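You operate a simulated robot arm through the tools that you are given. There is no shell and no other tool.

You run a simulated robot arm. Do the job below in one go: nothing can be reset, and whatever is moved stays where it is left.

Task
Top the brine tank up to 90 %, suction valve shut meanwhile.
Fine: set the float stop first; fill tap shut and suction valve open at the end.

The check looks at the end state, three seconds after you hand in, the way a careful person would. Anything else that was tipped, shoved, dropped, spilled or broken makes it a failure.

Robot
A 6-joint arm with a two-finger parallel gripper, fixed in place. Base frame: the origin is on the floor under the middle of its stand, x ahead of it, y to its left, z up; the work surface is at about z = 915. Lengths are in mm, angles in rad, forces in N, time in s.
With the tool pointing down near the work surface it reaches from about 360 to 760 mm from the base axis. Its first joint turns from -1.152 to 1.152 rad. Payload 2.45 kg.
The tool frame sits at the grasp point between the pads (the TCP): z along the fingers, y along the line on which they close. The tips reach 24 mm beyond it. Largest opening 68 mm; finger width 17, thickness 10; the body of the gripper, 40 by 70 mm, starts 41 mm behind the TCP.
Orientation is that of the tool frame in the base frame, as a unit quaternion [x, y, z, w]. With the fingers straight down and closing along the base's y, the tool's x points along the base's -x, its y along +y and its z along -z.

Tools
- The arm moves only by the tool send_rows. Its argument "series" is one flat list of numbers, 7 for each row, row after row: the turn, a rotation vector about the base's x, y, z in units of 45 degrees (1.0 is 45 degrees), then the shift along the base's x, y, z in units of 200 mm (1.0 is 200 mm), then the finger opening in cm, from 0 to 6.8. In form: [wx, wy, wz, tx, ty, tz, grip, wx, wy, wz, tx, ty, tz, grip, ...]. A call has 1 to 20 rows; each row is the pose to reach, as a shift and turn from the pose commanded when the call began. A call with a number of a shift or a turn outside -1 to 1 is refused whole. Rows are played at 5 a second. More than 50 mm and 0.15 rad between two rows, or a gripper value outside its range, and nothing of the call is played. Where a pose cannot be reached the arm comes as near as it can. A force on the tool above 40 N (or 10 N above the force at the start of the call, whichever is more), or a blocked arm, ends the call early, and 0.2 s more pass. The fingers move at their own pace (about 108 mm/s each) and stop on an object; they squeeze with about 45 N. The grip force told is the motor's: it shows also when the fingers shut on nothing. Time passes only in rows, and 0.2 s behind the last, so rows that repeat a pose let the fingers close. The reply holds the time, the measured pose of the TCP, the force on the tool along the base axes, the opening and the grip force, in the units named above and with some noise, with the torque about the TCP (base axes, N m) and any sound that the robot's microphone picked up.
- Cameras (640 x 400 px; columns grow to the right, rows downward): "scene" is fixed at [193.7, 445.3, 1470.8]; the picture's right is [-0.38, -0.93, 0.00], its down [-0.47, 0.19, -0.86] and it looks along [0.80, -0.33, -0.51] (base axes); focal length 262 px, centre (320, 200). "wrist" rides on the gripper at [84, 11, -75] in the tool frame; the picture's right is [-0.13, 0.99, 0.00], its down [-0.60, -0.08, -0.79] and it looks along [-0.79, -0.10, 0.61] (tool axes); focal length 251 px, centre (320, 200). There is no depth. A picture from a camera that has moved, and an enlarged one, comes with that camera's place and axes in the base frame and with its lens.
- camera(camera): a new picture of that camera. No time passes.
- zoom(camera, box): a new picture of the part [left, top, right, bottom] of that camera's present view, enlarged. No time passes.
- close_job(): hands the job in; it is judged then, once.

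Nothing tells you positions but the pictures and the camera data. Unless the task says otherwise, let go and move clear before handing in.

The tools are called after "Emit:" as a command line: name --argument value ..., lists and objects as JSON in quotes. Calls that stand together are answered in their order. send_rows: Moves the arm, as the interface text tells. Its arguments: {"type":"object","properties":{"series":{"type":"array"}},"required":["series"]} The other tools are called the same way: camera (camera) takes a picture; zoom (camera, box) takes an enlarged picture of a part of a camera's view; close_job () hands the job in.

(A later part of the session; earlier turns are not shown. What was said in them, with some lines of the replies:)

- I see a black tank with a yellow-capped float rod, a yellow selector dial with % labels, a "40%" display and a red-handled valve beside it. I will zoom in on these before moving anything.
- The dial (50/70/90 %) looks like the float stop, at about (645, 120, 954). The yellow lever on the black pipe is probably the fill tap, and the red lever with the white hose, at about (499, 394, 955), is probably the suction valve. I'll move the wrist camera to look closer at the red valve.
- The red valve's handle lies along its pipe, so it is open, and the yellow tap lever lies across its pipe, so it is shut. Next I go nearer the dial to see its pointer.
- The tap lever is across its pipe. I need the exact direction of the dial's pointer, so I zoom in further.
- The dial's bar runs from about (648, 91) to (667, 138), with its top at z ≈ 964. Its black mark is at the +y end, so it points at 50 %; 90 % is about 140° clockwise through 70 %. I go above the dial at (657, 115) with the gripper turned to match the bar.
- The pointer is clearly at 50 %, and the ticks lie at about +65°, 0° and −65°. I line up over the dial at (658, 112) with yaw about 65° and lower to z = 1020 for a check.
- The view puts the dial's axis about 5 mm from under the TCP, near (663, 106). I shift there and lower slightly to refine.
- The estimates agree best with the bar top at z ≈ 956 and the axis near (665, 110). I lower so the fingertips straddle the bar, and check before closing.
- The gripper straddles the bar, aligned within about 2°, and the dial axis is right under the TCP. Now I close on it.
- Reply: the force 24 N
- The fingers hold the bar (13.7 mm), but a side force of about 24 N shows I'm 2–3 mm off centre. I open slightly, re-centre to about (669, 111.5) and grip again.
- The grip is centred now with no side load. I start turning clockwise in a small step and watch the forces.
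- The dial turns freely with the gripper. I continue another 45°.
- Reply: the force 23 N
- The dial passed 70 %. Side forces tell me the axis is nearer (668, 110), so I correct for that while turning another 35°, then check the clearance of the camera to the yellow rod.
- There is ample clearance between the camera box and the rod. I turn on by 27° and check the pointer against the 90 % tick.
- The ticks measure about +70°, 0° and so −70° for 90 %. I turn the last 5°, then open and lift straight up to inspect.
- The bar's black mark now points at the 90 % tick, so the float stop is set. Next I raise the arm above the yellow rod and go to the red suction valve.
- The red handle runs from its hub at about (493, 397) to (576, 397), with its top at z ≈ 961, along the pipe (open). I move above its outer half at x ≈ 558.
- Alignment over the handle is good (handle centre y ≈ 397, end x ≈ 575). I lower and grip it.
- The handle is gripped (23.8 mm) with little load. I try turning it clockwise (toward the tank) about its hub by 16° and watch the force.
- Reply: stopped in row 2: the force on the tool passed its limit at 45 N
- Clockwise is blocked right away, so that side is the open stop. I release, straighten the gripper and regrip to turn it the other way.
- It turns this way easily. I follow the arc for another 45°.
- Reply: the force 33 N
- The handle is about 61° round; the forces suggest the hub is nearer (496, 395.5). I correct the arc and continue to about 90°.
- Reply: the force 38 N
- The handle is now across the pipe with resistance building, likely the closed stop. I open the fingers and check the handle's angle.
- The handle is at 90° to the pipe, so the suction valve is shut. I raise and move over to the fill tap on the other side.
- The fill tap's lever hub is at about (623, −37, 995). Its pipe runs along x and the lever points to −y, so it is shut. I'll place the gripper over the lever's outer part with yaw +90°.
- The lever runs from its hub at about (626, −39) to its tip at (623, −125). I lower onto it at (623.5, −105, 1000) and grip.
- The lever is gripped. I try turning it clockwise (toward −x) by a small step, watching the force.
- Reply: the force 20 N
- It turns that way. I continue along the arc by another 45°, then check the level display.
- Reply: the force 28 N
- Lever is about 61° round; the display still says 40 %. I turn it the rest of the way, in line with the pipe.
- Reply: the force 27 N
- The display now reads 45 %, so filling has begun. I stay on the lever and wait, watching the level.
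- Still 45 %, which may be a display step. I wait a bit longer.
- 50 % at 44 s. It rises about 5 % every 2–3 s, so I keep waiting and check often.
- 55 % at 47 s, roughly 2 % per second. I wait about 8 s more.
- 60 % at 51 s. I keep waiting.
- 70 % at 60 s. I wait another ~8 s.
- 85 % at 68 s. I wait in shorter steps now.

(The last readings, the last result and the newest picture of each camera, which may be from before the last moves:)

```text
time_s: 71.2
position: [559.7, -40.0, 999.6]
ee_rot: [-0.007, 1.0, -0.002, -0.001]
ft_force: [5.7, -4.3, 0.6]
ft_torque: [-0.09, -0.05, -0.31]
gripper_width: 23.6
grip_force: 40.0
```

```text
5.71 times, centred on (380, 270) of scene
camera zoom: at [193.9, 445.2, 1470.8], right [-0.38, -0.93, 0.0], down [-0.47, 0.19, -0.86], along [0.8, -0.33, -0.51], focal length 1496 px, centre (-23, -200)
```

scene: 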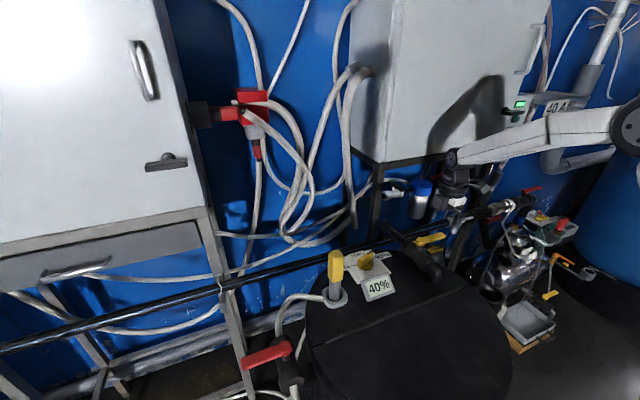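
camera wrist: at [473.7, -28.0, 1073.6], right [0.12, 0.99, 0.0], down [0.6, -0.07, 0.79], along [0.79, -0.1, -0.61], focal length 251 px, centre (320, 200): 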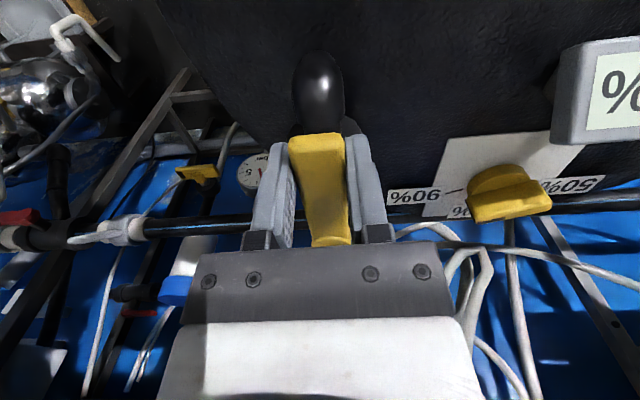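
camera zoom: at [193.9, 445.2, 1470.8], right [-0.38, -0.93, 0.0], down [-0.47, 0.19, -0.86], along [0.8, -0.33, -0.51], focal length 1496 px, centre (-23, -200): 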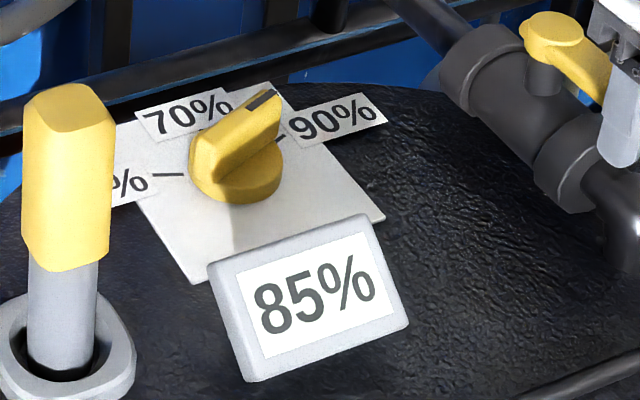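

Still 85 %; the display moves in 5 % steps. I wait on.

Emit:
send_rows --series '[0, 0, 0, 0, 0, 0, 1.5, 0, 0, 0, 0, 0, 0, 1.5, 0, 0, 0, 0, 0, 0, 1.5, 0, 0, 0, 0, 0, 0, 1.5, 0, 0, 0, 0, 0, 0, 1.5, 0, 0, 0, 0, 0, 0, 1.5]'

Emit:
zoom --camera "scene" --box '[340, 235, 420, 305]'

```text
time_s: 72.6
position: [559.9, -41.2, 1000.1]
ee_rot: [-0.007, 1.0, -0.002, -0.001]
ft_force: [5.7, -4.7, 0.0]
ft_torque: [-0.06, -0.1, -0.29]
gripper_width: 23.8
grip_force: 40.0
```

```text
5.71 times, centred on (380, 270) of scene
camera zoom: at [193.9, 445.2, 1470.8], right [-0.38, -0.93, 0.0], down [-0.47, 0.19, -0.86], along [0.8, -0.33, -0.51], focal length 1496 px, centre (-23, -200)
```

zoom: 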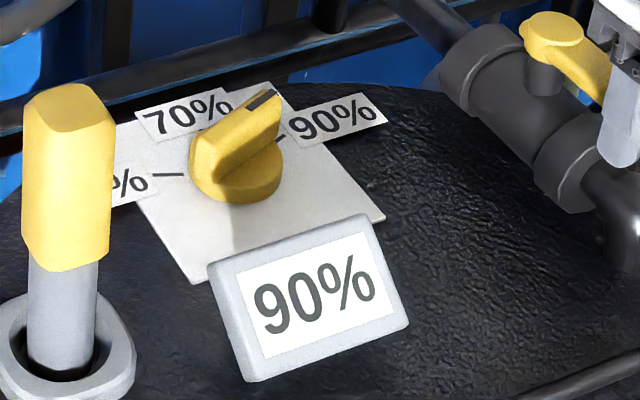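

90 % shows at 72.6 s. I give it about a second more to confirm the float stop holds it there.

Emit:
send_rows --series '[0, 0, 0, 0, 0, 0, 1.5, 0, 0, 0, 0, 0, 0, 1.5, 0, 0, 0, 0, 0, 0, 1.5, 0, 0, 0, 0, 0, 0, 1.5, 0, 0, 0, 0, 0, 0, 1.5]'

Emit:
zoom --camera "scene" --box '[340, 235, 420, 305]'

```text
time_s: 73.8
position: [559.1, -40.7, 1000.1]
ee_rot: [-0.007, 1.0, -0.002, -0.001]
ft_force: [5.0, -4.3, 0.9]
ft_torque: [-0.05, -0.04, -0.28]
gripper_width: 23.8
grip_force: 39.6
```

```text
5.71 times, centred on (380, 270) of scene
camera zoom: at [193.9, 445.2, 1470.8], right [-0.38, -0.93, 0.0], down [-0.47, 0.19, -0.86], along [0.8, -0.33, -0.51], focal length 1496 px, centre (-23, -200)
```

zoom: 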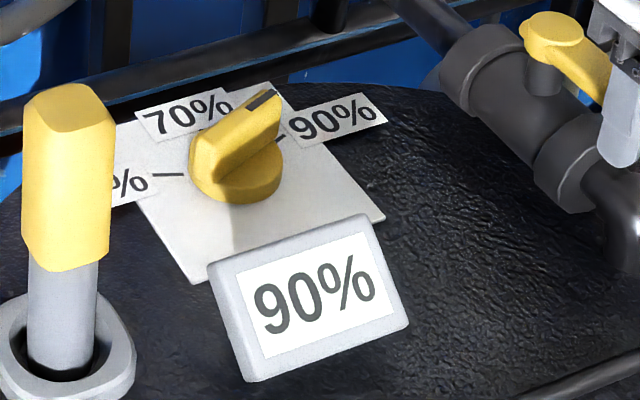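

The display holds at 90 %. I now turn the tap lever back across its pipe along the same arc.

Emit:
send_rows --series '[0, 0, 0.16, 0.0025, -0.043, 0, 1.5, 0, 0, 0.338, 0.012, -0.0875, 0, 1.5, 0, 0, 0.516, 0.0275, -0.13, 0, 1.5, 0, 0, 0.693, 0.049, -0.17, 0, 1.5, 0, 0, 0.871, 0.0755, -0.207, 0, 1.5, 0, 0, 0.993, 0.097, -0.23, 0, 1.5]'

Emit:
zoom --camera "scene" --box '[340, 195, 480, 305]'

```text
time_s: 75.2
position: [578.5, -87.0, 999.6]
ee_rot: [-0.388, 0.922, -0.002, -0.001]
ft_force: [4.5, 0.4, 0.8]
ft_torque: [-0.38, 0.45, -0.27]
gripper_width: 23.7
grip_force: 39.7
```

```text
3.64 times, centred on (410, 250) of scene
camera zoom: at [193.9, 445.3, 1470.8], right [-0.38, -0.93, 0.0], down [-0.47, 0.19, -0.86], along [0.8, -0.33, -0.51], focal length 952 px, centre (-7, 18)
```

zoom: 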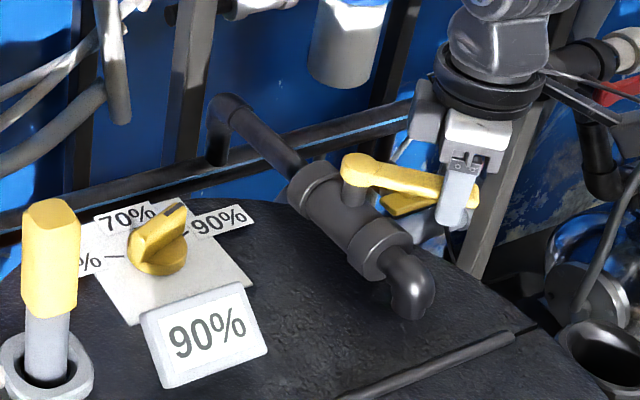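

Emit:
send_rows --series '[0, 0, 0.178, 0.0345, -0.0295, 0, 1.5, 0, 0, 0.356, 0.073, -0.054, 0, 1.5, 0, 0, 0.533, 0.1145, -0.073, 0, 1.5, 0, 0, 0.711, 0.158, -0.086, 0, 1.5, 0, 0, 0.889, 0.203, -0.0925, 0, 1.5, 0, 0, 0.989, 0.2285, -0.0935, 0, 1.5]'

Emit:
zoom --camera "scene" --box '[340, 195, 480, 305]'

Emit:
camera --camera "wrist"

```text
time_s: 76.6
position: [623.4, -106.1, 1000.4]
ee_rot: [0.708, -0.707, 0.001, -0.001]
ft_force: [4.6, -4.3, 3.0]
ft_torque: [0.77, -0.05, -0.3]
gripper_width: 24.0
grip_force: 39.5
```

```text
3.64 times, centred on (410, 250) of scene
camera zoom: at [193.8, 445.2, 1470.8], right [-0.38, -0.93, 0.0], down [-0.47, 0.19, -0.86], along [0.8, -0.33, -0.51], focal length 952 px, centre (-7, 18)
```

zoom: 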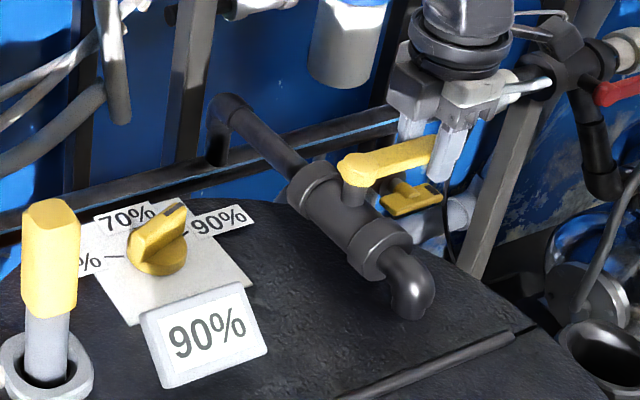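

```text
taken
camera wrist: at [611.7, -188.5, 1073.8], right [-0.99, 0.13, 0.0], down [0.07, 0.61, 0.79], along [0.1, 0.79, -0.61], focal length 251 px, centre (320, 200)
```

wrist: 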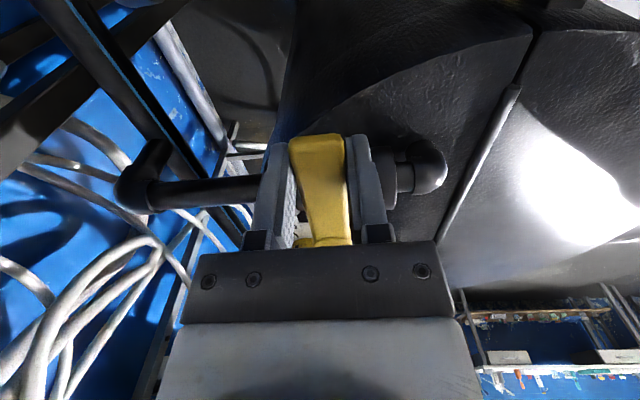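

The lever is back across the pipe. I nudge it a few degrees to make sure it's against its closed stop, then release and rise.

Emit:
send_rows --series '[0, 0, 0.03, 0.007, 0, 0, 1.5, 0, 0, 0.06, 0.014, 0, 0, 1.5, 0, 0, 0.06, 0.014, 0, 0, 1.5]'

```text
time_s: 77.4
position: [625.9, -106.2, 1000.2]
ee_rot: [0.723, -0.691, 0.0, 0.0]
ft_force: [-9.3, -2.8, 4.7]
ft_torque: [-0.18, 0.17, -0.84]
gripper_width: 24.3
grip_force: 40.1
```

Emit:
send_rows --series '[0, 0, 0, -0.004, 0, 0, 3.5, 0, 0, 0, -0.004, 0, 0, 5.5, 0, 0, 0, -0.004, 0, 0.05, 6.8, 0, 0, 0, -0.004, 0, 0.2, 6.8, 0, 0, 0, -0.004, 0, 0.4, 6.8, 0, 0, 0, -0.004, 0, 0.6, 6.8]'

Emit:
camera --camera "wrist"

Emit:
zoom --camera "scene" --box '[340, 195, 480, 305]'

```text
time_s: 78.8
position: [627.0, -104.9, 1121.4]
ee_rot: [0.724, -0.69, 0.002, 0.0]
ft_force: [0.3, 0.7, -0.1]
ft_torque: [-0.03, 0.04, 0.0]
gripper_width: 67.9
grip_force: 0.1
```

```text
taken
camera wrist: at [617.6, -187.7, 1194.8], right [-1.0, 0.08, 0.0], down [0.05, 0.61, 0.79], along [0.07, 0.79, -0.61], focal length 251 px, centre (320, 200)
```

wrist: 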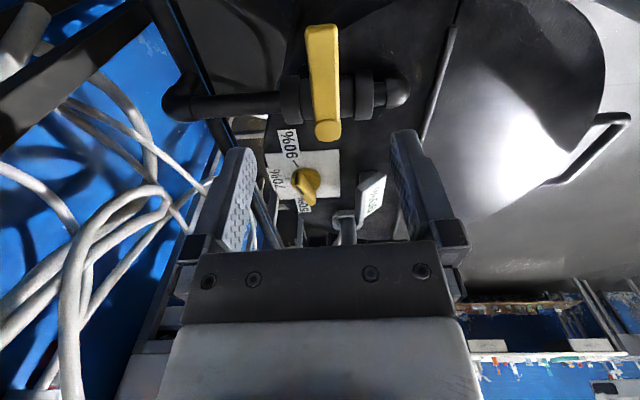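

```text
3.64 times, centred on (410, 250) of scene
camera zoom: at [193.7, 445.3, 1470.8], right [-0.38, -0.93, 0.0], down [-0.47, 0.19, -0.86], along [0.8, -0.33, -0.51], focal length 952 px, centre (-7, 18)
```

zoom: 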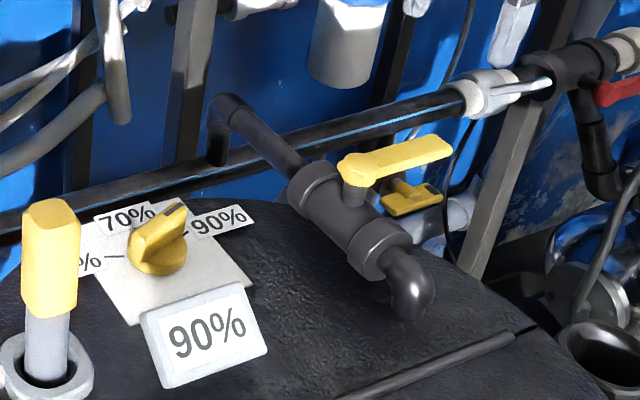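

The tap is shut across its pipe and the display holds 90 %. I raise and travel back to the red suction valve, passing above the yellow rod.

Emit:
send_rows --series '[0, 0, 0, 0, 0.05, 0.15, 6.8, 0, 0, 0, -0.05, 0.25, 0.15, 6.8, 0, 0, 0, -0.1, 0.45, 0.15, 6.8, 0, 0, 0, -0.15, 0.65, 0.15, 6.8, 0, 0, 0, -0.2, 0.85, 0.15, 6.8, 0, 0, 0, -0.22, 1.0, 0.15, 6.8]'

Emit:
send_rows --series '[0, 0, 0, -0.05, 0.2, 0, 6.8, 0, 0, 0, -0.1, 0.4, 0, 6.8, 0, 0, 0, -0.15, 0.6, 0, 6.8, 0, 0, 0, -0.2, 0.8, 0, 6.8, 0, 0, 0, -0.25, 1.0, 0, 6.8]'

Emit:
send_rows --series '[0, 0, -0.02, -0.045, 0.2, 0, 6.8, 0, 0, -0.04, -0.09, 0.4, 0, 6.8, 0, 0, -0.06, -0.135, 0.6, 0, 6.8, 0, 0, -0.06, -0.18, 0.79, 0, 6.8]'

Emit:
camera --camera "wrist"

Emit:
camera --camera "scene"

```text
time_s: 80.2
position: [582.1, 95.3, 1149.4]
ee_rot: [0.723, -0.69, 0.002, 0.0]
ft_force: [-0.6, -0.6, -0.7]
ft_torque: [-0.01, -0.01, 0.01]
gripper_width: 67.8
grip_force: 0.2
```

```text
time_s: 81.4
position: [532.1, 294.5, 1149.2]
ee_rot: [0.724, -0.69, 0.002, -0.001]
ft_force: [-0.2, 0.8, -0.3]
ft_torque: [0.01, -0.01, -0.05]
gripper_width: 68.2
grip_force: 0.0
```

```text
time_s: 82.4
position: [496.4, 453.2, 1150.4]
ee_rot: [0.707, -0.707, 0.002, -0.001]
ft_force: [0.5, 0.1, -0.5]
ft_torque: [-0.04, -0.02, 0.01]
gripper_width: 68.2
grip_force: 0.1
```

```text
taken
camera wrist: at [483.8, 370.5, 1224.3], right [-0.99, 0.13, 0.0], down [0.08, 0.61, 0.79], along [0.1, 0.79, -0.61], focal length 251 px, centre (320, 200)
```

wrist: 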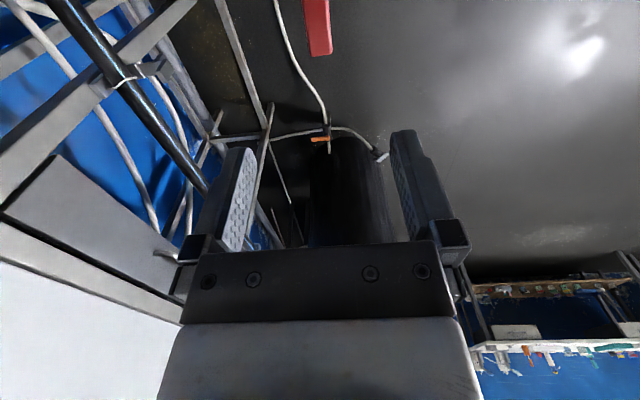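

```text
taken
```

scene: 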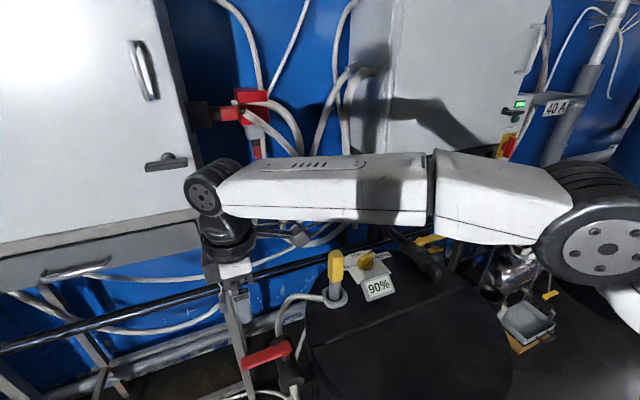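

Emit:
send_rows --series '[0, 0, 0, 0, 0.005, -0.2, 6.8, 0, 0, 0, 0, 0.005, -0.4, 6.8, 0, 0, 0, 0, 0.005, -0.55, 6.8]'

Emit:
zoom --camera "wrist" --box '[220, 0, 420, 160]'

```text
time_s: 83.2
position: [496.8, 452.5, 1038.9]
ee_rot: [-0.706, 0.708, -0.002, 0.001]
ft_force: [0.4, 0.3, 0.4]
ft_torque: [0.0, -0.03, 0.01]
gripper_width: 68.1
grip_force: 0.1
```

```text
2.50 times, centred on (320, 80) of wrist
camera zoom: at [482.7, 371.4, 1113.2], right [-0.99, 0.13, 0.0], down [0.08, 0.61, 0.79], along [0.1, 0.79, -0.61], focal length 629 px, centre (320, 500)
```

zoom: 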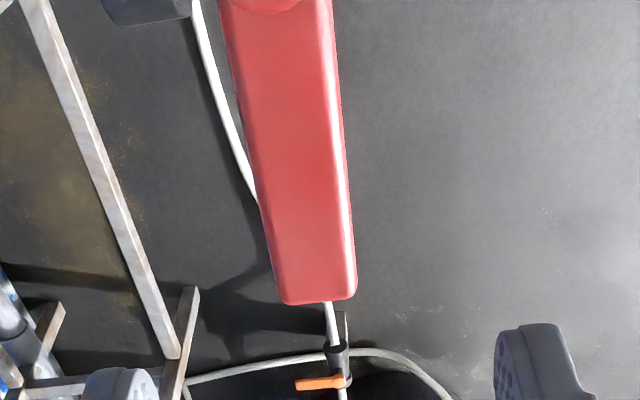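

Emit:
send_rows --series '[0, 0, 0, 0.009, 0.004, -0.2, 6.8, 0, 0, 0, 0.009, 0.004, -0.4, 6.8, 0, 0, 0, 0.009, 0.004, -0.4, 5.0, 0, 0, 0, 0.009, 0.004, -0.4, 3.2, 0, 0, 0, 0.009, 0.004, -0.4, 1.8, 0, 0, 0, 0.009, 0.004, -0.4, 1.5]'

Emit:
camera --camera "wrist"

```text
time_s: 84.6
position: [499.6, 454.5, 959.9]
ee_rot: [-0.707, 0.707, -0.001, 0.001]
ft_force: [14.3, 1.3, -3.6]
ft_torque: [0.23, -0.2, 0.37]
gripper_width: 23.8
grip_force: 39.8
```

```text
taken
camera wrist: at [486.5, 371.2, 1033.4], right [-0.99, 0.13, -0.01], down [0.07, 0.6, 0.79], along [0.11, 0.79, -0.61], focal length 251 px, centre (320, 200)
```

wrist: 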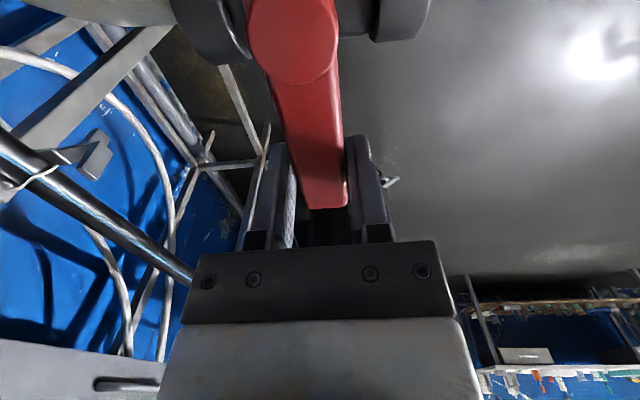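

The red handle is gripped at its closed position. I turn it back (clockwise) along the arc toward in-line.

Emit:
send_rows --series '[0, 0, -0.089, 0.025, 0, 0, 1.5, 0, 0, -0.267, 0.0645, -0.0055, 0, 1.5, 0, 0, -0.444, 0.103, -0.0165, 0, 1.5, 0, 0, -0.622, 0.1395, -0.0325, 0, 1.5, 0, 0, -0.8, 0.1735, -0.0535, 0, 1.5, 0, 0, -0.978, 0.204, -0.0795, 0, 1.5]'

Emit:
camera --camera "scene"

```text
time_s: 86.0
position: [538.9, 439.6, 960.2]
ee_rot: [-0.389, 0.921, -0.002, 0.0]
ft_force: [10.9, 0.9, -4.0]
ft_torque: [-0.49, 0.37, 0.43]
gripper_width: 23.8
grip_force: 39.7
```

```text
taken
```

scene: 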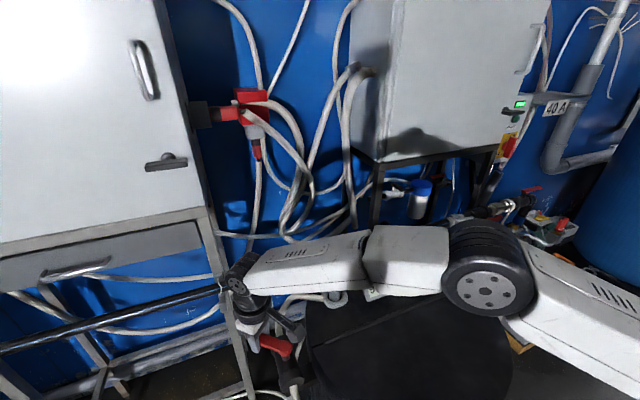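

Emit:
send_rows --series '[0, 0, -0.178, 0.027, -0.0295, 0, 1.5, 0, 0, -0.356, 0.049, -0.063, 0, 1.5, 0, 0, -0.533, 0.0665, -0.0985, 0, 1.5, 0, 0, -0.711, 0.079, -0.1365, 0, 1.5, 0, 0, -0.889, 0.086, -0.176, 0, 1.5, 0, 0, -0.99, 0.0875, -0.2, 0, 1.5]'

Emit:
camera --camera "wrist"

Emit:
camera --camera "scene"

```text
time_s: 87.4
position: [556.8, 397.5, 959.4]
ee_rot: [-0.011, 1.0, -0.002, 0.0]
ft_force: [10.2, -0.1, -2.3]
ft_torque: [0.02, -0.8, 0.06]
gripper_width: 23.6
grip_force: 40.4
```

```text
taken
camera wrist: at [471.0, 409.2, 1033.6], right [0.11, 0.99, 0.0], down [0.61, -0.06, 0.79], along [0.79, -0.09, -0.61], focal length 251 px, centre (320, 200)
```

wrist: 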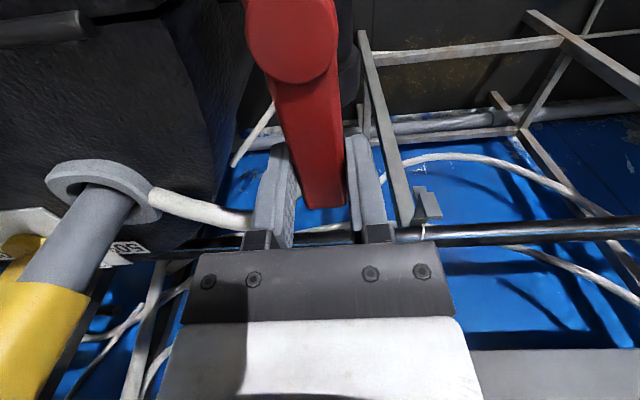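

```text
taken
```

scene: 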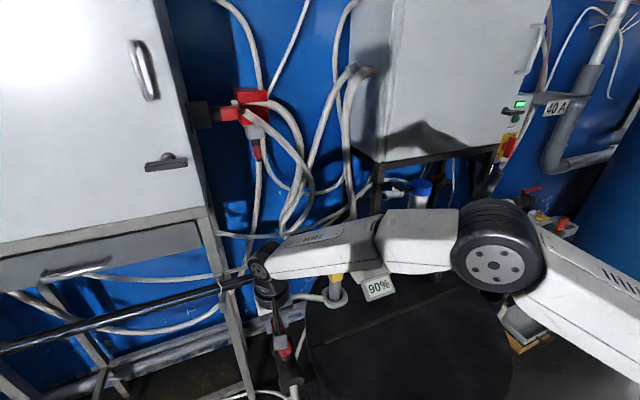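

The handle is back in line with its pipe. I nudge it against the open stop, then release and lift clear.

Emit:
send_rows --series '[0, 0, -0.02, 0, -0.006, 0, 1.5, 0, 0, -0.03, 0, -0.011, 0, 1.5, 0, 0, -0.03, 0, -0.011, 0, 1.5]'

Emit:
send_rows --series '[0, 0, 0, 0, 0.004, 0, 3.5, 0, 0, 0, 0, 0.004, 0, 5.5, 0, 0, 0, 0, 0.004, 0.05, 6.8, 0, 0, 0, 0, 0.004, 0.2, 6.8, 0, 0, 0, -0.1, 0.004, 0.4, 6.8, 0, 0, 0, -0.25, 0.004, 0.6, 6.8, 0, 0, 0, -0.4, 0.004, 0.8, 6.8]'

Emit:
camera --camera "wrist"

Emit:
camera --camera "scene"

```text
time_s: 88.2
position: [556.7, 396.1, 958.8]
ee_rot: [0.0, 1.0, 0.0, -0.001]
ft_force: [16.0, 8.5, -4.9]
ft_torque: [0.08, -0.01, -0.37]
gripper_width: 23.8
grip_force: 40.3
```

```text
time_s: 89.8
position: [475.3, 396.7, 1120.0]
ee_rot: [-0.001, 1.0, -0.001, -0.001]
ft_force: [0.0, 0.0, 0.2]
ft_torque: [0.0, 0.01, 0.0]
gripper_width: 67.9
grip_force: 0.0
```

```text
taken
camera wrist: at [389.7, 409.2, 1194.5], right [0.13, 0.99, 0.0], down [0.61, -0.07, 0.79], along [0.79, -0.1, -0.61], focal length 251 px, centre (320, 200)
```

wrist: 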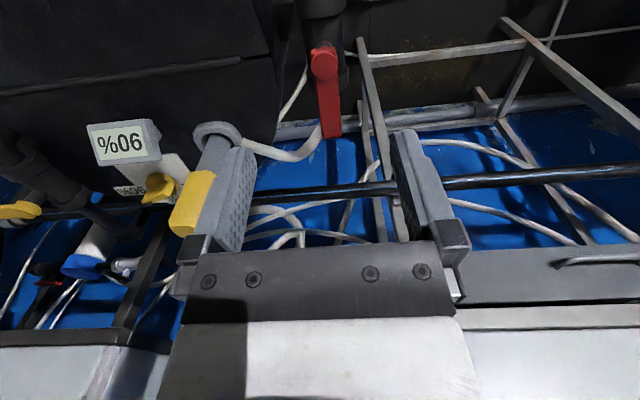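

```text
taken
```

scene: 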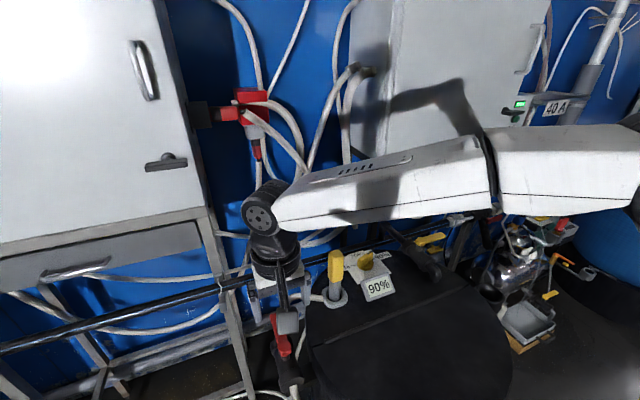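

The valve is open again and 90 % still shows. I move the arm up to about its starting place and do a final inspection.

Emit:
send_rows --series '[0, 0, 0, 0, 0, 0.22, 6.8, 0, 0, 0, -0.03, -0.1, 0.42, 6.8, 0, 0, 0, -0.06, -0.25, 0.6, 6.8, 0, 0, 0, -0.1, -0.42, 0.75, 6.8, 0, 0, 0, -0.14, -0.6, 0.9, 6.8, 0, 0, 0, -0.16, -0.8, 1.0, 6.8]'

Emit:
camera --camera "scene"

Emit:
zoom --camera "scene" --box '[240, 220, 480, 400]'

Emit:
zoom --camera "wrist" --box '[140, 0, 460, 200]'

```text
time_s: 91.2
position: [445.0, 238.2, 1319.3]
ee_rot: [-0.001, 1.0, -0.002, -0.001]
ft_force: [-0.2, -0.8, 0.0]
ft_torque: [0.01, 0.02, -0.03]
gripper_width: 68.1
grip_force: 0.2
```

```text
taken
```

scene: 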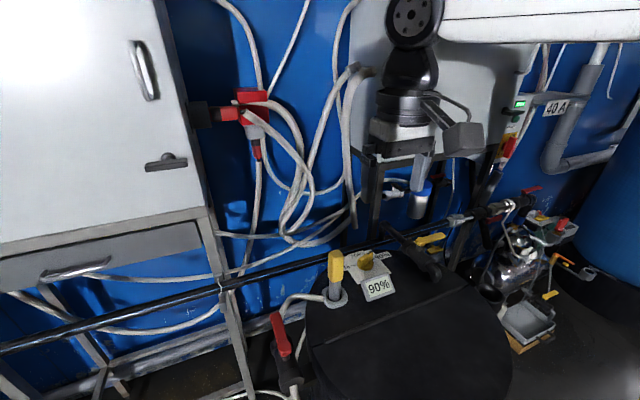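

```text
2.22 times, centred on (360, 310) of scene
camera zoom: at [193.7, 445.3, 1470.8], right [-0.38, -0.93, 0.0], down [-0.47, 0.19, -0.86], along [0.8, -0.33, -0.51], focal length 582 px, centre (231, -44)
```

zoom: 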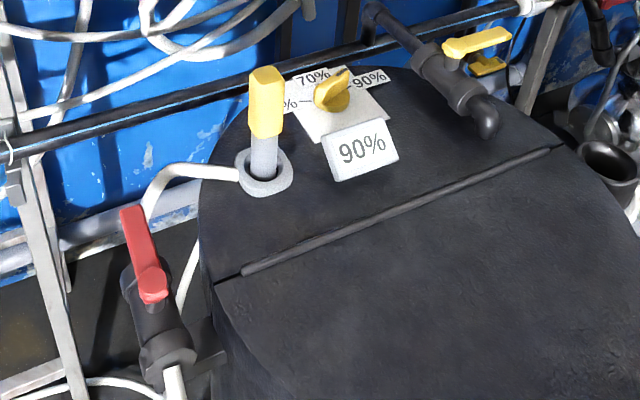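

```text
2.00 times, centred on (300, 100) of wrist
camera zoom: at [358.8, 249.7, 1392.9], right [0.13, 0.99, 0.0], down [0.61, -0.07, 0.79], along [0.79, -0.1, -0.61], focal length 503 px, centre (360, 400)
```

zoom: 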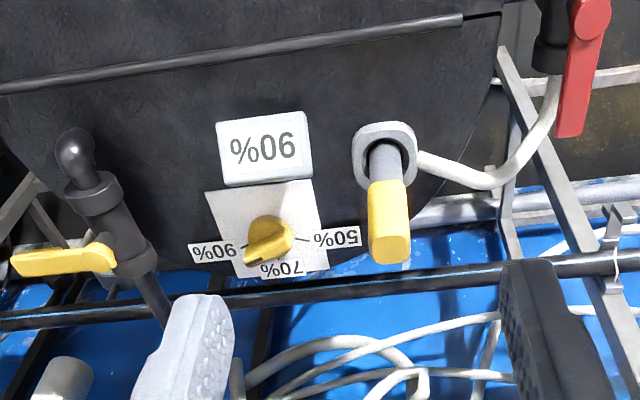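

Everything looks in place. I take one last close look at the dial, tap and red handle.

Emit:
zoom --camera "wrist" --box '[230, 85, 330, 145]'

Emit:
zoom --camera "scene" --box '[340, 240, 400, 285]'

Emit:
zoom --camera "wrist" --box '[140, 60, 240, 160]'

Emit:
zoom --camera "scene" --box '[250, 290, 330, 400]'

```text
6.40 times, centred on (280, 115) of wrist
camera zoom: at [358.8, 249.7, 1392.9], right [0.13, 0.99, 0.0], down [0.61, -0.07, 0.79], along [0.79, -0.1, -0.61], focal length 1609 px, centre (576, 744)
```

zoom: 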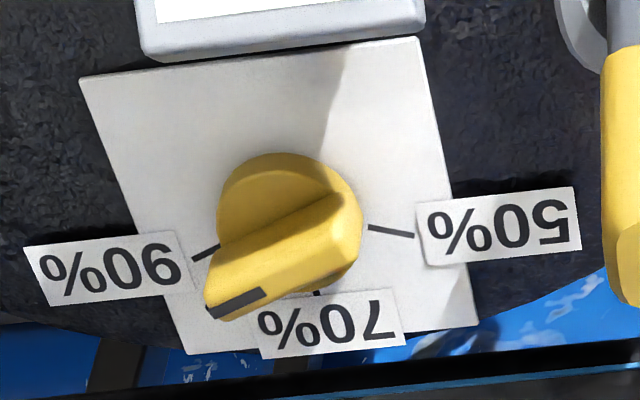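

```text
8.89 times, centred on (370, 262) of scene
camera zoom: at [193.7, 445.3, 1470.8], right [-0.38, -0.93, 0.0], down [-0.47, 0.19, -0.86], along [0.8, -0.33, -0.51], focal length 2328 px, centre (-124, -356)
```

zoom: 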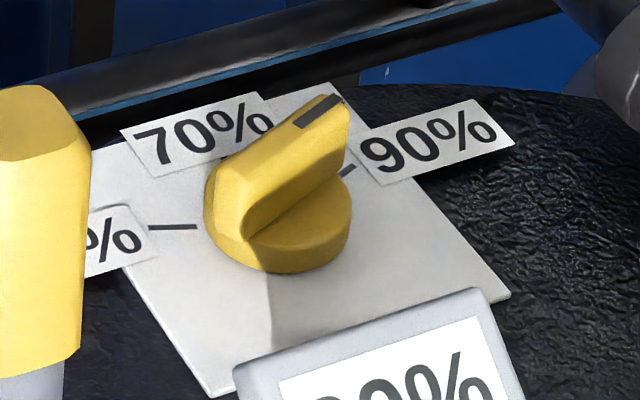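

```text
4.00 times, centred on (190, 110) of wrist
camera zoom: at [358.8, 249.7, 1392.9], right [0.13, 0.99, 0.0], down [0.61, -0.07, 0.79], along [0.79, -0.1, -0.61], focal length 1006 px, centre (840, 560)
```

zoom: 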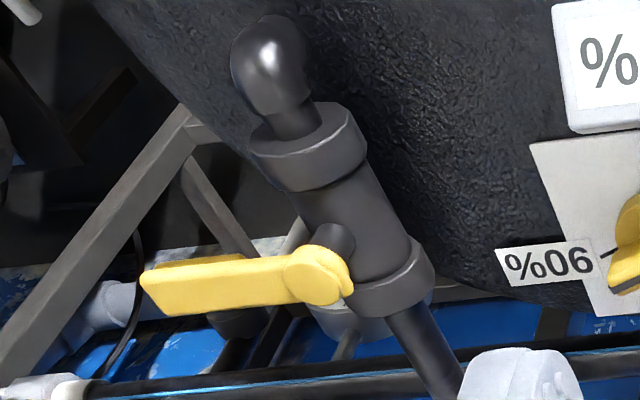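

```text
3.64 times, centred on (290, 345) of scene
camera zoom: at [193.7, 445.3, 1470.8], right [-0.38, -0.93, 0.0], down [-0.47, 0.19, -0.86], along [0.8, -0.33, -0.51], focal length 952 px, centre (429, -327)
```

zoom: 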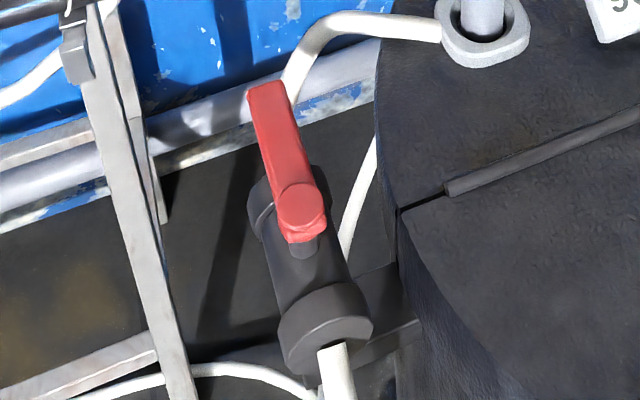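

The dial points at 90 %, the level display holds 90 %, the fill tap lever is across its pipe (shut) and the red suction handle is in line (open). The gripper is empty and well clear, so I hand in.

Emit:
close_job

```text
The job is handed in.
```

The brine tank reads 90 % and the job is handed in; I haven't seen the check's result.

- **Float stop:** I turned the dial from 50 % to 90 % before anything else. It points at the 90 % tick to within a few degrees.
- **Suction valve:** I shut it before opening the fill tap and kept it shut throughout the fill. It is open again, with its handle in line with the pipe.
- **Fill tap:** I opened it, let the level rise from 40 % to 90 %, then shut it. The lever is back across its pipe. The display moves in 5 % steps. It still read 90 % after the tap was shut and after the suction valve was reopened.

While shutting the suction valve I first tried turning it clockwise. It hit its stop at about 45 N, so I turned it the other way. The handle showed no sign of damage, and I saw nothing tipped, moved or spilled in the final pictures. The gripper is empty and clear of everything.
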